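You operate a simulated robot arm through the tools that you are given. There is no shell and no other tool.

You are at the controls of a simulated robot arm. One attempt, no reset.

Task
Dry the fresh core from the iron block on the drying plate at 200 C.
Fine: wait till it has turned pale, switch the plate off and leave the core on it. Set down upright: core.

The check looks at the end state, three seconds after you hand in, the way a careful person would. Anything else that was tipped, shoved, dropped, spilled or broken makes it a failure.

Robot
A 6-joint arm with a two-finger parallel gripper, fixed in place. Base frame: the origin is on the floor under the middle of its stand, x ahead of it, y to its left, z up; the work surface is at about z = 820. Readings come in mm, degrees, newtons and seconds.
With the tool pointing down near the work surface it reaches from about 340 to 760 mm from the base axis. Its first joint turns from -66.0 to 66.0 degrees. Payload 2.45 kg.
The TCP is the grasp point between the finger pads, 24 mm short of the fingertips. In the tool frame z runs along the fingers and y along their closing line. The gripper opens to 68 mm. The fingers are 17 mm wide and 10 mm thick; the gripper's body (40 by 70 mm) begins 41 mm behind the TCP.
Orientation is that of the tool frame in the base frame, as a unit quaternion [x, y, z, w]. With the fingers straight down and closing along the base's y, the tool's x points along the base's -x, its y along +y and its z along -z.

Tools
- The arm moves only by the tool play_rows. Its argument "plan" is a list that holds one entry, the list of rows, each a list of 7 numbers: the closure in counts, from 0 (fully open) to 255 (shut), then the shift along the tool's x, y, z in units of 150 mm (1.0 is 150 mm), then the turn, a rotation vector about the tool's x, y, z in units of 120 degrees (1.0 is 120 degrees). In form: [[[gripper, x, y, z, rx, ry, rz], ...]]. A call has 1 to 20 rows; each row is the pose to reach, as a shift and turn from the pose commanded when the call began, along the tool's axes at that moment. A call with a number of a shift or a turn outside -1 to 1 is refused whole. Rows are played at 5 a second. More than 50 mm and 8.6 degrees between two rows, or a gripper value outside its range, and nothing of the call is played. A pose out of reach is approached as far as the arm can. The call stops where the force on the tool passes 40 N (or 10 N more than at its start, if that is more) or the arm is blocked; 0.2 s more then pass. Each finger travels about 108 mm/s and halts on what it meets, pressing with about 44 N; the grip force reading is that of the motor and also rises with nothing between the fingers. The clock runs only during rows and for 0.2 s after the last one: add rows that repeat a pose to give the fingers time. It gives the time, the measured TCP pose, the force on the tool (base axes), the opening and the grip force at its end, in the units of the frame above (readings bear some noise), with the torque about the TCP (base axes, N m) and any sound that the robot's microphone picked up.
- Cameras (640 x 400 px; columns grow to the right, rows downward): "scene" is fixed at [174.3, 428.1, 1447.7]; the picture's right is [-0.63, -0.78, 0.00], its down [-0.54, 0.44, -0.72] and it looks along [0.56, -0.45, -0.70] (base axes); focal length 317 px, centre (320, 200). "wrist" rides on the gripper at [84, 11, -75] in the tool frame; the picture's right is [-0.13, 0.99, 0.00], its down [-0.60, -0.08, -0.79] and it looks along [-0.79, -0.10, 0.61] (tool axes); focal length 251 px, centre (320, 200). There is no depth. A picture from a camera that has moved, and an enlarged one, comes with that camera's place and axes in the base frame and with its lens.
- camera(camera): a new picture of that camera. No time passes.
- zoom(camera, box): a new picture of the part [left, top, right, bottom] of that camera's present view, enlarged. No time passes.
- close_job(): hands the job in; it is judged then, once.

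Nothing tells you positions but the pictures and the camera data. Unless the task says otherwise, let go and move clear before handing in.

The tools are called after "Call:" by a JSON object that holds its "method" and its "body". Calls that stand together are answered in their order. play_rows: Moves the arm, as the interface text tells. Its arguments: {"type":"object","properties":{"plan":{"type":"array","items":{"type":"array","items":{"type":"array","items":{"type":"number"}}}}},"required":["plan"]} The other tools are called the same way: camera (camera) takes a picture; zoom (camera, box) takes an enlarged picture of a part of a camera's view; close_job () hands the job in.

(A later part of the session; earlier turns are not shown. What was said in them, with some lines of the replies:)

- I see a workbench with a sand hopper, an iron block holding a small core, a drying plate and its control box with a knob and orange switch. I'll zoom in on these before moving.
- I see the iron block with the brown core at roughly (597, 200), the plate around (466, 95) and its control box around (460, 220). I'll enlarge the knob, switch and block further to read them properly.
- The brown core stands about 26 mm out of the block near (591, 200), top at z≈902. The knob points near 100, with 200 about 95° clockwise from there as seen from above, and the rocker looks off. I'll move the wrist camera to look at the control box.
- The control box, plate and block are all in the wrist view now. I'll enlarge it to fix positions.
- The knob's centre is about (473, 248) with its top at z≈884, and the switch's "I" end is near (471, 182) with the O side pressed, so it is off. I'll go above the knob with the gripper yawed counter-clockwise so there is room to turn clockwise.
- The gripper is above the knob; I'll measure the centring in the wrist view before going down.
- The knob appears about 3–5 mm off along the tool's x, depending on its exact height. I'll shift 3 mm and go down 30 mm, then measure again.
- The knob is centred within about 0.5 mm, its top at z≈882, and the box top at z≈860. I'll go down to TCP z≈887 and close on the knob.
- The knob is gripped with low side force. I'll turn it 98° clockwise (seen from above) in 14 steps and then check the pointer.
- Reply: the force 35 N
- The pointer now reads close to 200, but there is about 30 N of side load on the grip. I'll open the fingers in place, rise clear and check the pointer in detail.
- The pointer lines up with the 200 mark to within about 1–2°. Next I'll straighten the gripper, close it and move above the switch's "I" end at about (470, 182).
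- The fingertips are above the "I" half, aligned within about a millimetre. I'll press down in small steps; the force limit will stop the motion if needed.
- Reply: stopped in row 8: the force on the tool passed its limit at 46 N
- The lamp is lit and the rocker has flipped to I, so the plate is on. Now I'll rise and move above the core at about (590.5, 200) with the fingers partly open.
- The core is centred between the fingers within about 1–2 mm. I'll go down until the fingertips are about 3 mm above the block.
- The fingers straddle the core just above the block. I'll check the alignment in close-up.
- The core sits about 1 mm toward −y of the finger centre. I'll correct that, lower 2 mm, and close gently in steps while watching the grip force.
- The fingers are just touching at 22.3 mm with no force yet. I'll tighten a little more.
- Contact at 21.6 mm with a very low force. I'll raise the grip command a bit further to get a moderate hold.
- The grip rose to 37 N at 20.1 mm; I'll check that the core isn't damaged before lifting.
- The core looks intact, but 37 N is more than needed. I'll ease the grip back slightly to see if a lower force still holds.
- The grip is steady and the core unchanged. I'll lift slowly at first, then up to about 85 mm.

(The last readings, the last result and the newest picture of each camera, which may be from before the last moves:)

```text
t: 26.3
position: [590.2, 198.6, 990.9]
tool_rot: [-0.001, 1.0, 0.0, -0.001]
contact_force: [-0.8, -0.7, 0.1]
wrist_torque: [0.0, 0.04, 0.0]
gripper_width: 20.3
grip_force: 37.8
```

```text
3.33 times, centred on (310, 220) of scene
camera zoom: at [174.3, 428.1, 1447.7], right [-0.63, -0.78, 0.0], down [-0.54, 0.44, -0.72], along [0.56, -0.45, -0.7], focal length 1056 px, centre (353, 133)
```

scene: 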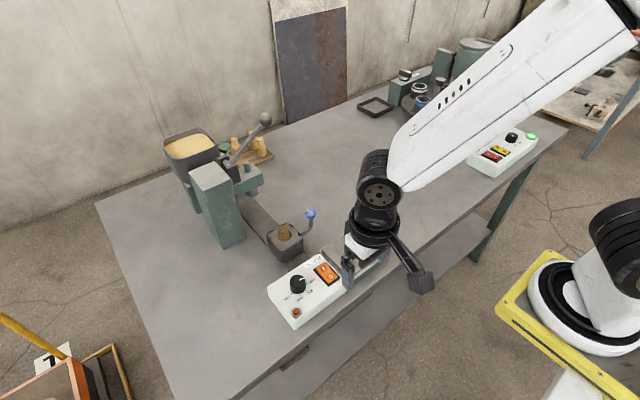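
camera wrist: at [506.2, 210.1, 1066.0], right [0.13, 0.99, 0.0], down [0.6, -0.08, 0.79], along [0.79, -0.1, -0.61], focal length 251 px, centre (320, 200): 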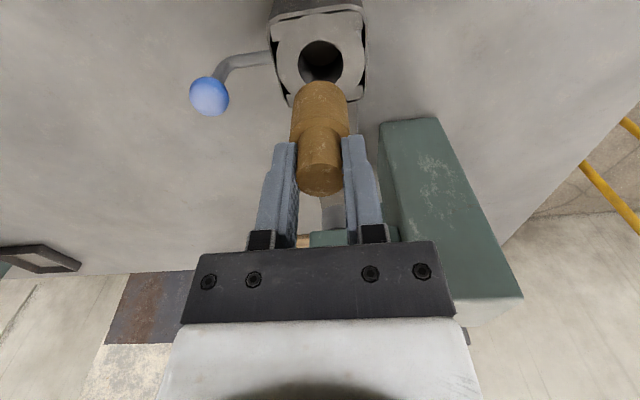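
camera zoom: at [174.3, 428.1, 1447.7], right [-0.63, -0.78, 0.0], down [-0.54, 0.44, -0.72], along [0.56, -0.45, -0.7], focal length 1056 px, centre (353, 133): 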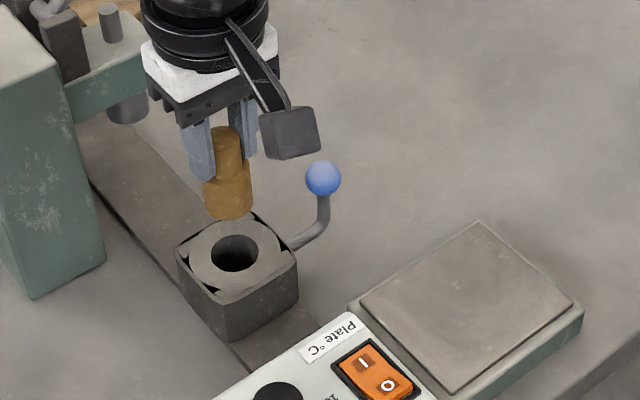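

The core came out cleanly and hangs upright. I'll measure how far its bottom is below the TCP and where the plate is.

Call:
{"method": "zoom", "body": {"camera": "wrist", "box": [240, 70, 400, 210]}}

Call:
{"method": "zoom", "body": {"camera": "scene", "box": [270, 180, 320, 240]}}

Call:
{"method": "zoom", "body": {"camera": "scene", "box": [310, 210, 410, 300]}}

```text
2.86 times, centred on (320, 140) of wrist
camera zoom: at [506.2, 210.1, 1066.0], right [0.13, 0.99, 0.0], down [0.6, -0.08, 0.79], along [0.79, -0.1, -0.61], focal length 718 px, centre (320, 371)
```

zoom: 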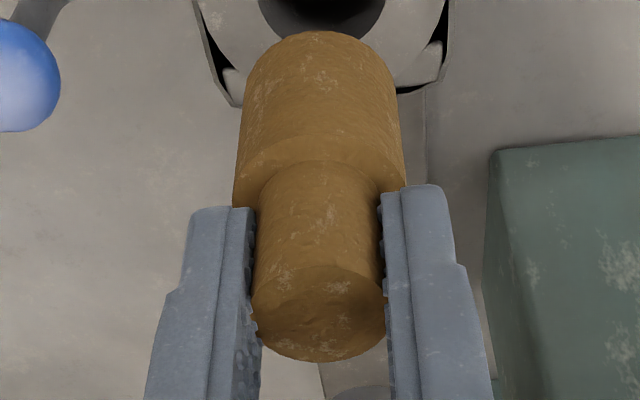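

```text
6.67 times, centred on (295, 210) of scene
camera zoom: at [174.3, 428.1, 1447.7], right [-0.63, -0.78, 0.0], down [-0.54, 0.44, -0.72], along [0.56, -0.45, -0.7], focal length 2111 px, centre (487, 133)
```

zoom: 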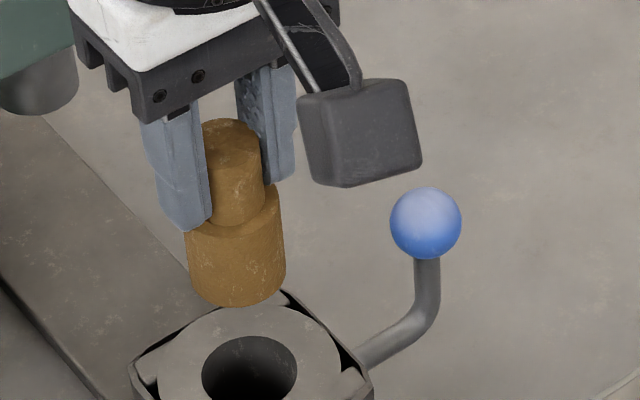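

```text
4.44 times, centred on (360, 255) of scene
camera zoom: at [174.3, 428.1, 1447.7], right [-0.63, -0.78, 0.0], down [-0.54, 0.44, -0.72], along [0.56, -0.45, -0.7], focal length 1407 px, centre (142, -44)
```

zoom: 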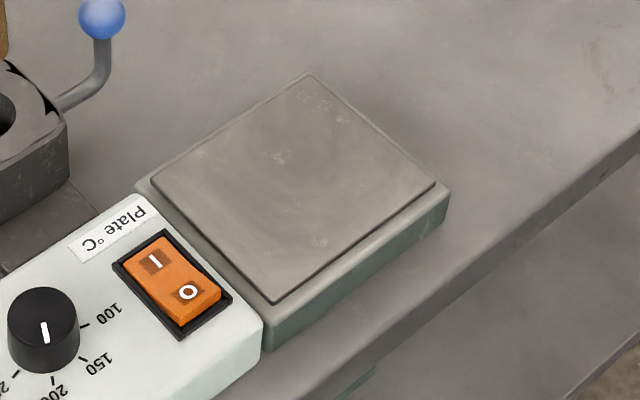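

The core's bottom is about 58 mm below the TCP. The plate's top is at z≈860, spanning x 421–514 and y 37–150, so I'll carry the core level to above the plate centre (467, 93).

Call:
{"method": "play_rows", "body": {"plan": [[[184, 0.04, -0.035, 0, 0, 0, 0], [184, 0.12, -0.104, 0, 0, 0, 0], [184, 0.22, -0.191, 0, 0, 0, 0], [184, 0.33, -0.287, 0, 0, 0, 0], [184, 0.44, -0.383, 0, 0, 0, 0], [184, 0.55, -0.478, 0, 0, 0, 0], [184, 0.65, -0.565, 0, 0, 0, 0], [184, 0.74, -0.643, 0, 0, 0, 0], [184, 0.79, -0.687, 0, 0, 0, 0], [184, 0.82, -0.713, 0, 0, 0, 0], [184, 0.82, -0.713, 0.1, 0, 0, 0], [184, 0.82, -0.713, 0.2, 0, 0, 0], [184, 0.82, -0.713, 0.3, 0, 0, 0], [184, 0.82, -0.713, 0.3, 0, 0, 0]]]}}

Call:
{"method": "camera", "body": {"camera": "wrist"}}

Call:
{"method": "zoom", "body": {"camera": "scene", "box": [300, 180, 420, 290]}}

```text
t: 29.3
position: [465.6, 92.8, 943.5]
tool_rot: [0.001, 1.0, 0.0, 0.001]
contact_force: [0.1, -0.5, 0.0]
wrist_torque: [-0.03, -0.03, -0.01]
gripper_width: 20.5
grip_force: 38.0
```

```text
taken
camera wrist: at [383.0, 104.2, 1020.0], right [0.13, 0.99, 0.0], down [0.6, -0.08, 0.79], along [0.79, -0.1, -0.61], focal length 251 px, centre (320, 200)
```

wrist: 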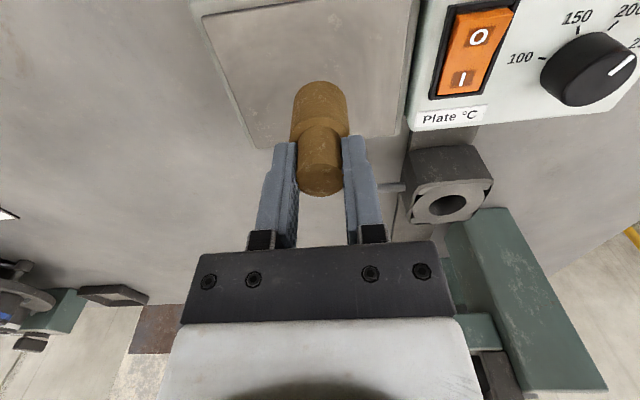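

```text
3.64 times, centred on (360, 235) of scene
camera zoom: at [174.3, 428.1, 1447.7], right [-0.63, -0.78, 0.0], down [-0.54, 0.44, -0.72], along [0.56, -0.45, -0.7], focal length 1152 px, centre (174, 73)
```

zoom: 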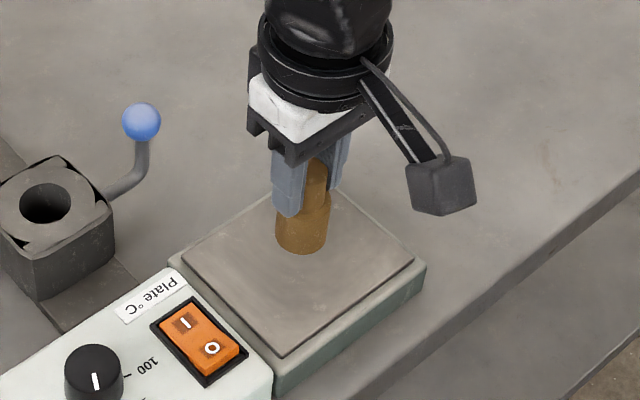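

The core hangs over the plate centre, about 27 mm above it. I'll lower it most of the way, then go in 1 mm steps.

Call:
{"method": "play_rows", "body": {"plan": [[[184, 0, 0, 0.04, 0, 0, 0], [184, 0, 0, 0.08, 0, 0, 0], [184, 0, 0, 0.11, 0, 0, 0], [184, 0, 0, 0.135, 0, 0, 0], [184, 0, 0, 0.135, 0, 0, 0]]]}}

Call:
{"method": "zoom", "body": {"camera": "wrist", "box": [200, 0, 440, 200]}}

Call:
{"method": "zoom", "body": {"camera": "scene", "box": [320, 200, 400, 280]}}

```text
t: 30.5
position: [465.5, 94.1, 924.9]
tool_rot: [0.0, 1.0, 0.0, -0.001]
contact_force: [-0.6, 0.1, -0.1]
wrist_torque: [-0.02, 0.01, -0.03]
gripper_width: 20.4
grip_force: 38.3
```

```text
2.00 times, centred on (320, 100) of wrist
camera zoom: at [383.1, 103.8, 1000.4], right [0.13, 0.99, 0.0], down [0.6, -0.08, 0.79], along [0.79, -0.1, -0.61], focal length 503 px, centre (320, 400)
```

zoom: 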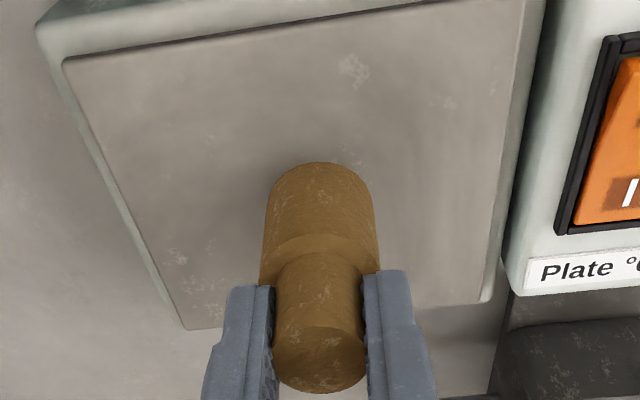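

```text
5.00 times, centred on (360, 240) of scene
camera zoom: at [174.3, 428.1, 1447.7], right [-0.63, -0.78, 0.0], down [-0.54, 0.44, -0.72], along [0.56, -0.45, -0.7], focal length 1583 px, centre (120, 0)
```

zoom: 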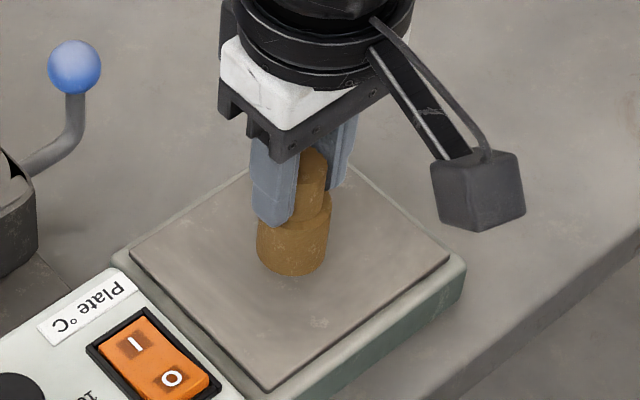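

A small gap remains. I'll lower another 4 mm slowly and check the force.

Call:
{"method": "play_rows", "body": {"plan": [[[184, 0, 0, 0.007, 0, 0, 0], [184, 0, 0, 0.014, 0, 0, 0], [184, 0, 0, 0.02, 0, 0, 0], [184, 0, 0, 0.026, 0, 0, 0]]]}}

Call:
{"method": "zoom", "body": {"camera": "scene", "box": [330, 225, 380, 265]}}

```text
t: 31.5
position: [466.2, 93.9, 921.4]
tool_rot: [0.0, 1.0, 0.0, 0.0]
contact_force: [0.1, -0.2, -1.0]
wrist_torque: [0.0, 0.0, -0.05]
gripper_width: 20.5
grip_force: 38.0
```

```text
10.00 times, centred on (355, 245) of scene
camera zoom: at [174.3, 428.1, 1447.7], right [-0.63, -0.78, 0.0], down [-0.54, 0.44, -0.72], along [0.56, -0.45, -0.7], focal length 3167 px, centre (-30, -250)
```

zoom: 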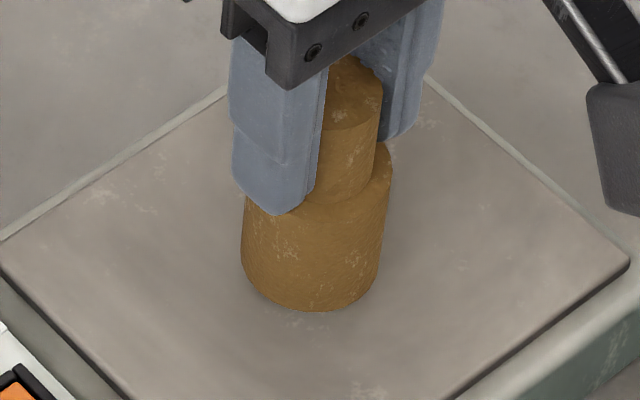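

No contact yet at TCP z≈921. I'll continue in steps of under 1 mm.

Call:
{"method": "play_rows", "body": {"plan": [[[184, 0, 0, 0.005, 0, 0, 0], [184, 0, 0, 0.01, 0, 0, 0], [184, 0, 0, 0.014, 0, 0, 0]]]}}

```text
t: 32.3
position: [465.6, 93.2, 919.2]
tool_rot: [0.0, 1.0, 0.0, -0.001]
contact_force: [-0.4, 0.6, -1.1]
wrist_torque: [0.01, -0.01, 0.0]
gripper_width: 20.4
grip_force: 37.2
```

Call:
{"method": "play_rows", "body": {"plan": [[[184, 0, 0, 0.004, 0, 0, 0], [184, 0, 0, 0.008, 0, 0, 0]]]}}

Call:
{"method": "zoom", "body": {"camera": "scene", "box": [330, 225, 380, 265]}}

Call:
{"method": "zoom", "body": {"camera": "wrist", "box": [260, 50, 380, 130]}}

```text
t: 32.9
position: [465.7, 93.9, 918.8]
tool_rot: [0.0, 1.0, 0.0, -0.001]
contact_force: [-0.3, 0.5, -1.1]
wrist_torque: [0.01, 0.0, -0.01]
gripper_width: 20.8
grip_force: 38.2
```

```text
10.00 times, centred on (355, 245) of scene
camera zoom: at [174.3, 428.1, 1447.7], right [-0.63, -0.78, 0.0], down [-0.54, 0.44, -0.72], along [0.56, -0.45, -0.7], focal length 3167 px, centre (-30, -250)
```

zoom: 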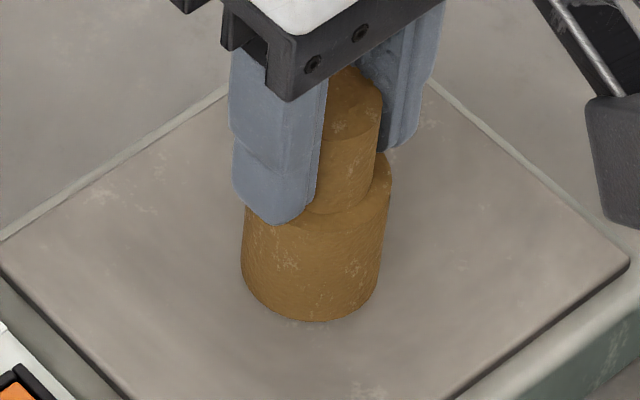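

```text
5.00 times, centred on (320, 90) of wrist
camera zoom: at [383.1, 103.5, 992.9], right [0.13, 0.99, 0.0], down [0.6, -0.08, 0.79], along [0.79, -0.1, -0.61], focal length 1257 px, centre (320, 750)
```

zoom: 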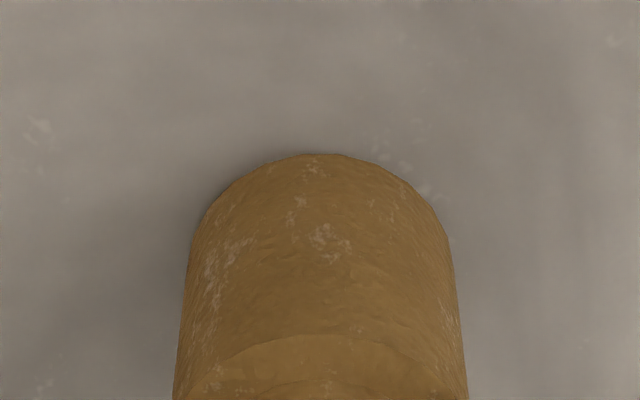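

The core's bottom is within a millimetre or so of the plate. I'll continue in tiny steps until the force reading changes.

Call:
{"method": "play_rows", "body": {"plan": [[[184, 0, 0, 0.004, 0, 0, 0], [184, 0, 0, 0.007, 0, 0, 0]]]}}

```text
t: 33.5
position: [467.6, 93.1, 916.7]
tool_rot: [0.0, 1.0, 0.0, -0.001]
contact_force: [-2.3, 0.5, 5.1]
wrist_torque: [0.05, 0.14, 0.05]
gripper_width: 20.4
grip_force: 37.7
```

Contact: about 5 N upward, so the core is standing on the plate. I'll open the fingers gradually and check that it stays upright.

Call:
{"method": "play_rows", "body": {"plan": [[[176, 0, 0, 0, 0, 0, 0], [168, 0, 0, 0, 0, 0, 0], [155, 0, 0, 0, 0, 0, 0], [135, 0, 0, 0, 0, 0, 0], [110, 0, 0, 0, 0, 0, 0], [80, 0, 0, 0, 0, 0, 0], [80, 0, 0, 0, 0, 0, 0]]]}}

Call:
{"method": "camera", "body": {"camera": "wrist"}}

Call:
{"method": "zoom", "body": {"camera": "scene", "box": [320, 200, 400, 280]}}

```text
t: 35.1
position: [468.4, 92.1, 917.4]
tool_rot: [0.0, 1.0, 0.001, -0.001]
contact_force: [-0.4, -1.1, 0.1]
wrist_torque: [0.0, -0.04, -0.02]
gripper_width: 46.8
grip_force: 0.1
```

```text
taken
camera wrist: at [383.7, 103.1, 992.0], right [0.13, 0.99, 0.0], down [0.6, -0.08, 0.79], along [0.79, -0.1, -0.61], focal length 251 px, centre (320, 200)
```

wrist: 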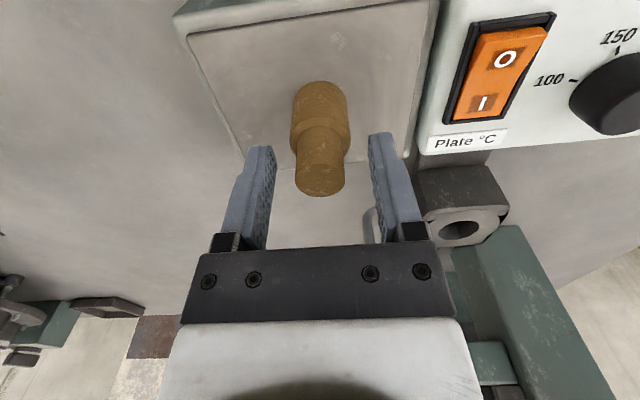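

```text
5.00 times, centred on (360, 240) of scene
camera zoom: at [174.3, 428.1, 1447.7], right [-0.63, -0.78, 0.0], down [-0.54, 0.44, -0.72], along [0.56, -0.45, -0.7], focal length 1583 px, centre (120, 0)
```

zoom: 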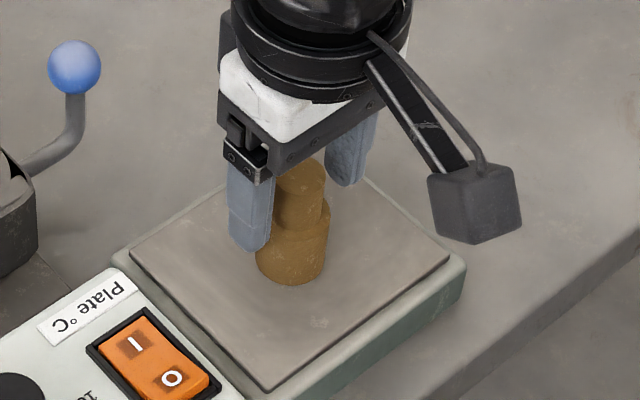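

The core stands upright on the plate, fingers clear. I'll rise straight up, then move above the switch's "O" end and close the gripper while the core dries.

Call:
{"method": "play_rows", "body": {"plan": [[[80, 0, 0, -0.08, 0, 0, 0], [80, 0, 0, -0.18, 0, 0, 0], [80, 0, 0, -0.3, 0, 0, 0], [80, 0, 0, -0.4, 0, 0, 0], [80, 0, 0, -0.5, 0, 0, 0], [80, 0.02, 0.1, -0.5, 0, 0, 0], [80, 0.05, 0.22, -0.5, 0, 0, 0], [120, 0.08, 0.34, -0.5, 0, 0, 0], [170, 0.11, 0.47, -0.5, 0, 0, 0], [220, 0.14, 0.593, -0.5, 0, 0, 0], [255, 0.14, 0.593, -0.35, 0, 0, 0], [255, 0.14, 0.593, -0.2, 0, 0, 0], [255, 0.14, 0.593, -0.1, 0, 0, 0], [255, 0.14, 0.593, -0.1, 0, 0, 0]]]}}

Call:
{"method": "camera", "body": {"camera": "wrist"}}

Call:
{"method": "camera", "body": {"camera": "scene"}}

Call:
{"method": "zoom", "body": {"camera": "scene", "box": [310, 200, 400, 280]}}

```text
t: 38.1
position: [446.8, 182.2, 931.7]
tool_rot: [0.0, 1.0, -0.001, 0.0]
contact_force: [-0.1, -0.2, 0.6]
wrist_torque: [0.0, 0.02, -0.04]
gripper_width: 0.0
grip_force: 24.3
```

```text
taken
camera wrist: at [363.4, 192.0, 1006.4], right [0.13, 0.99, 0.0], down [0.6, -0.08, 0.79], along [0.79, -0.1, -0.61], focal length 251 px, centre (320, 200)
```

wrist: 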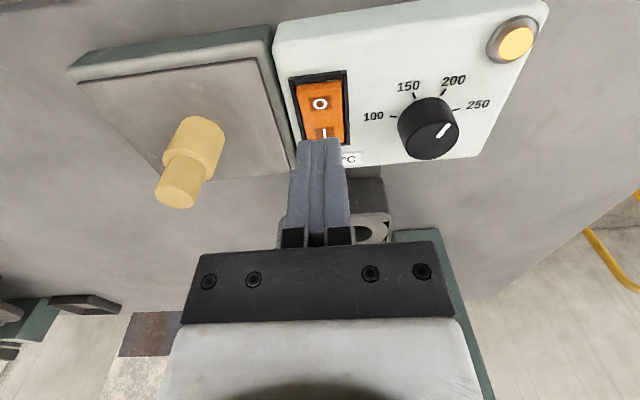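

```text
taken
```

scene: 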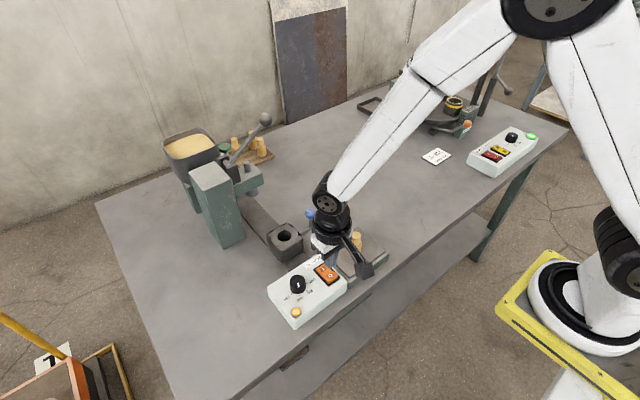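

```text
5.00 times, centred on (355, 240) of scene
camera zoom: at [174.3, 428.1, 1447.7], right [-0.63, -0.78, 0.0], down [-0.54, 0.44, -0.72], along [0.56, -0.45, -0.7], focal length 1583 px, centre (145, 0)
```

zoom: 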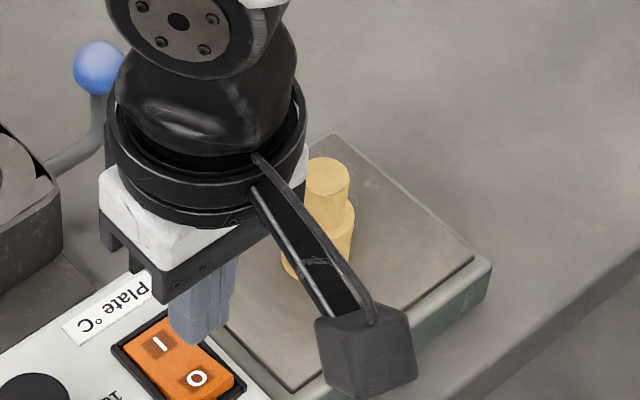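

The core has already turned pale. I'll compare its colour with the dry reference cores before switching off.

Call:
{"method": "zoom", "body": {"camera": "wrist", "box": [140, 100, 240, 220]}}

Call:
{"method": "zoom", "body": {"camera": "scene", "box": [215, 115, 285, 175]}}

Call:
{"method": "zoom", "body": {"camera": "scene", "box": [335, 225, 375, 265]}}

Call:
{"method": "zoom", "body": {"camera": "wrist", "box": [270, 50, 370, 150]}}

```text
3.33 times, centred on (190, 160) of wrist
camera zoom: at [363.4, 192.0, 1006.4], right [0.13, 0.99, 0.0], down [0.6, -0.08, 0.79], along [0.79, -0.1, -0.61], focal length 838 px, centre (753, 333)
```

zoom: 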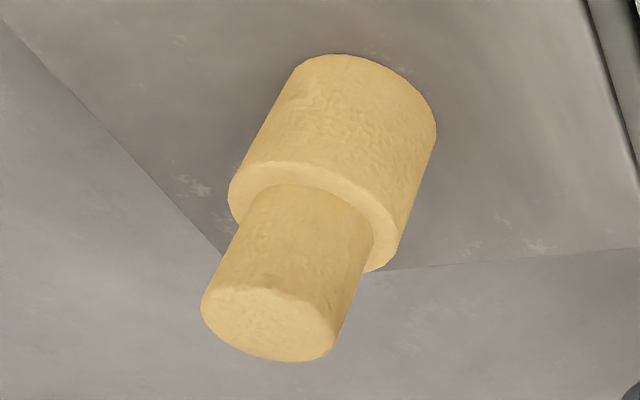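

```text
6.67 times, centred on (250, 145) of scene
camera zoom: at [174.3, 428.1, 1447.7], right [-0.63, -0.78, 0.0], down [-0.54, 0.44, -0.72], along [0.56, -0.45, -0.7], focal length 2111 px, centre (787, 567)
```

zoom: 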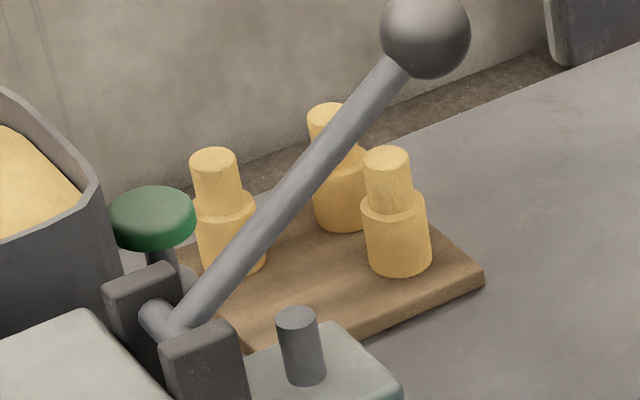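

```text
10.00 times, centred on (355, 245) of scene
camera zoom: at [174.3, 428.1, 1447.7], right [-0.63, -0.78, 0.0], down [-0.54, 0.44, -0.72], along [0.56, -0.45, -0.7], focal length 3167 px, centre (-30, -250)
```

zoom: 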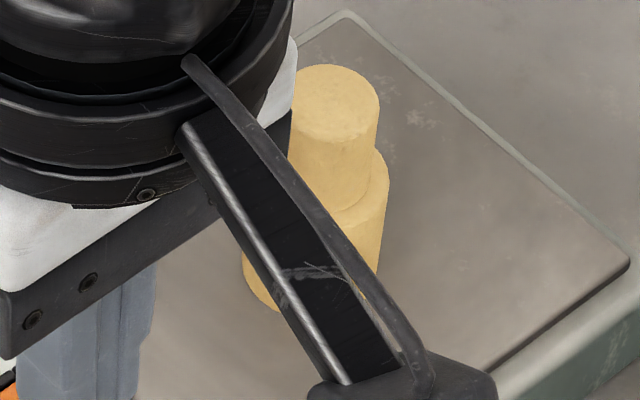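

```text
4.00 times, centred on (320, 100) of wrist
camera zoom: at [363.4, 192.0, 1006.4], right [0.13, 0.99, 0.0], down [0.6, -0.08, 0.79], along [0.79, -0.1, -0.61], focal length 1006 px, centre (320, 600)
```

zoom: 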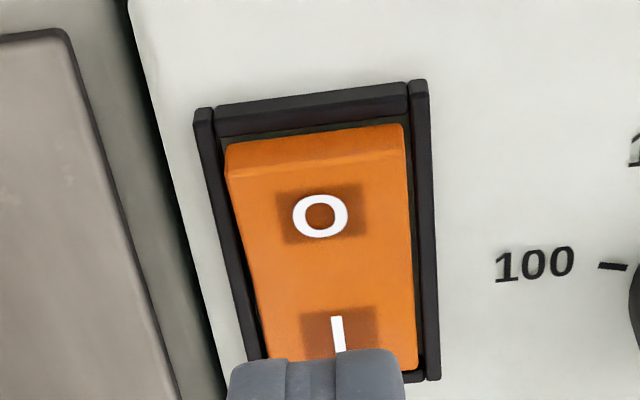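

The core is fully pale, matching the dry reference cores. I'll press the "O" end now to switch the plate off.

Call:
{"method": "play_rows", "body": {"plan": [[[255, 0.012, 0, 0.08, 0, 0, 0], [255, 0.012, 0, 0.16, 0, 0, 0], [255, 0.012, 0, 0.2, 0, 0, 0], [255, 0.012, 0, 0.22, 0, 0, 0], [255, 0.012, 0, 0.235, 0, 0, 0], [255, 0.012, 0, 0.25, 0, 0, 0], [255, 0.012, 0, 0.263, 0, 0, 0], [255, 0.012, 0, 0.276, 0, 0, 0], [255, 0.012, 0, 0.289, 0, 0, 0], [255, 0.012, 0, 0.302, 0, 0, 0]]]}}

Call:
{"method": "camera", "body": {"camera": "wrist"}}

Call:
{"method": "zoom", "body": {"camera": "scene", "box": [265, 240, 355, 330]}}

```text
t: 40.1
position: [443.2, 181.6, 891.1]
tool_rot: [0.0, 1.0, 0.0, -0.001]
contact_force: [-5.3, -2.0, 12.6]
wrist_torque: [-0.04, 0.06, -0.1]
gripper_width: 0.0
grip_force: 23.6
stopped in row 10: the force on the tool passed its limit at 47 N (the readings are from after the stop); the commanded pose is now the measured one
```

```text
taken
camera wrist: at [360.1, 191.3, 967.1], right [0.13, 0.99, 0.0], down [0.6, -0.08, 0.79], along [0.79, -0.1, -0.61], focal length 251 px, centre (320, 200)
```

wrist: 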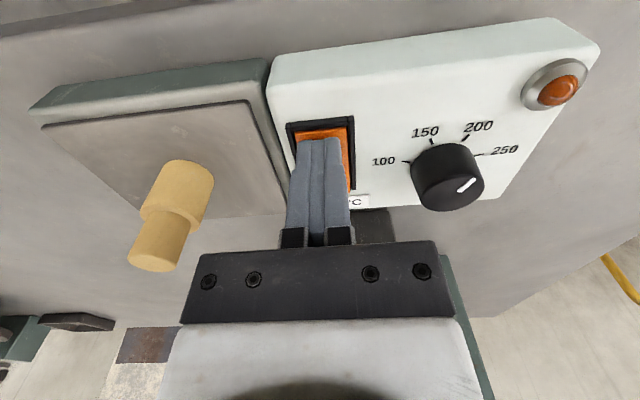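

```text
4.44 times, centred on (310, 285) of scene
camera zoom: at [174.0, 428.0, 1447.8], right [-0.63, -0.78, 0.0], down [-0.54, 0.44, -0.72], along [0.56, -0.45, -0.7], focal length 1407 px, centre (364, -178)
```

zoom: 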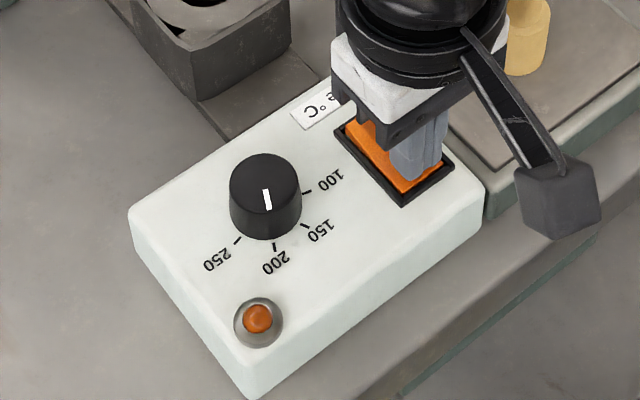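

The lamp has gone out, so the plate is off. I'll rise straight up and clear, then verify everything.

Call:
{"method": "play_rows", "body": {"plan": [[[255, 0, 0, -0.1, 0, 0, 0], [255, 0, 0, -0.25, 0, 0, 0], [255, 0, 0, -0.4, 0, 0, 0], [255, 0, 0, -0.6, 0, 0, 0], [255, 0, 0, -0.8, 0, 0, 0], [200, 0.1, 0.05, -0.95, 0, 0, 0], [150, 0.25, 0.15, -1.0, 0, 0, 0], [100, 0.4, 0.25, -1.0, 0, 0, 0], [50, 0.5, 0.35, -1.0, 0, 0, 0], [0, 0.5, 0.35, -1.0, 0, 0, 0], [0, 0.5, 0.35, -1.0, 0, 0, 0]]]}}

Call:
{"method": "camera", "body": {"camera": "wrist"}}

Call:
{"method": "camera", "body": {"camera": "scene"}}

Call:
{"method": "zoom", "body": {"camera": "wrist", "box": [150, 60, 400, 210]}}

Call:
{"method": "zoom", "body": {"camera": "scene", "box": [250, 190, 410, 330]}}

```text
t: 42.5
position: [369.7, 235.4, 1042.7]
tool_rot: [0.0, 1.0, 0.001, 0.0]
contact_force: [-0.9, 1.2, 0.3]
wrist_torque: [0.0, 0.02, -0.02]
gripper_width: 67.7
grip_force: 0.1
```

```text
taken
camera wrist: at [285.8, 245.0, 1117.9], right [0.13, 0.99, 0.0], down [0.6, -0.08, 0.79], along [0.79, -0.1, -0.61], focal length 251 px, centre (320, 200)
```

wrist: 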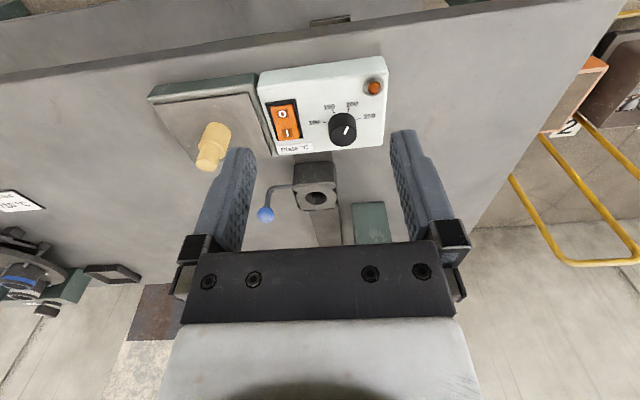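

```text
taken
```

scene: 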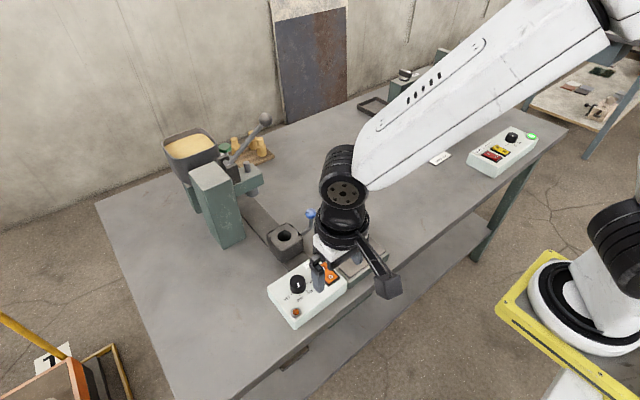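

```text
2.56 times, centred on (275, 135) of wrist
camera zoom: at [285.8, 245.0, 1117.9], right [0.13, 0.99, 0.0], down [0.6, -0.08, 0.79], along [0.79, -0.1, -0.61], focal length 644 px, centre (435, 366)
```

zoom: 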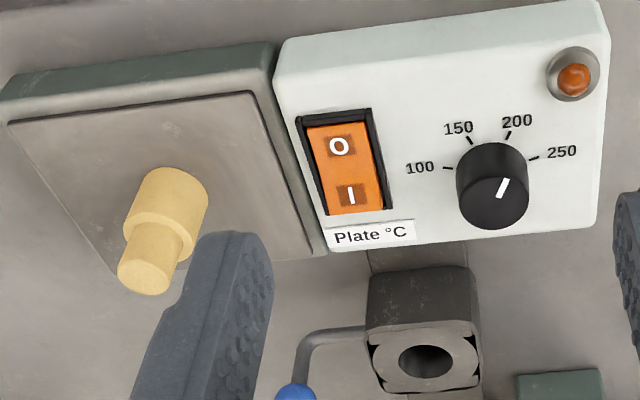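

```text
2.86 times, centred on (330, 260) of scene
camera zoom: at [174.3, 428.1, 1447.7], right [-0.63, -0.78, 0.0], down [-0.54, 0.44, -0.72], along [0.56, -0.45, -0.7], focal length 905 px, centre (291, 29)
```

zoom: 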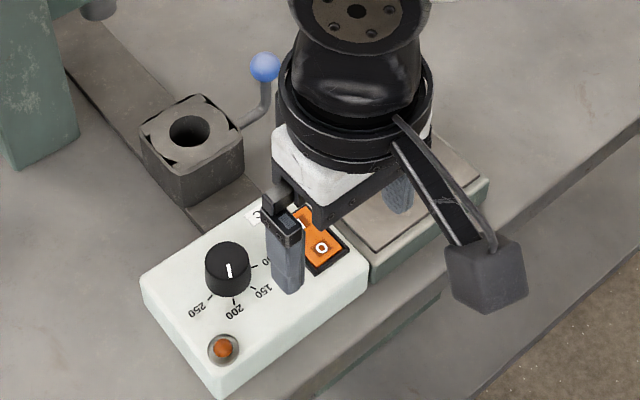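

The pale core stands upright in the middle of the plate, the switch is at O with its lamp out, the knob is at 200 and the block hasn't moved. The arm is clear with its gripper open, so I'm handing in.

Call:
{"method": "close_job", "body": {}}

```text
The job is handed in.
```

The core was dried with the plate set to 200 °C and is standing upright in the middle of the plate. It turned fully pale, matching the finished cores on the board.

- **Plate:** it is switched off, and its lamp went out when I pressed the switch. The knob still points at 200, within about 1–2°.
- **Surroundings:** in the last pictures nothing I handled or passed near was shifted, tipped or spilled. The iron block is where it was, now empty.
- **Arm:** it is clear of the bench items with the gripper open.

The core turned pale sooner than I expected. It was brown when I set it down and pale at my next picture about 3 seconds later. I switched off about 2 seconds after that.

I handed the job in, but no result came back from the check.
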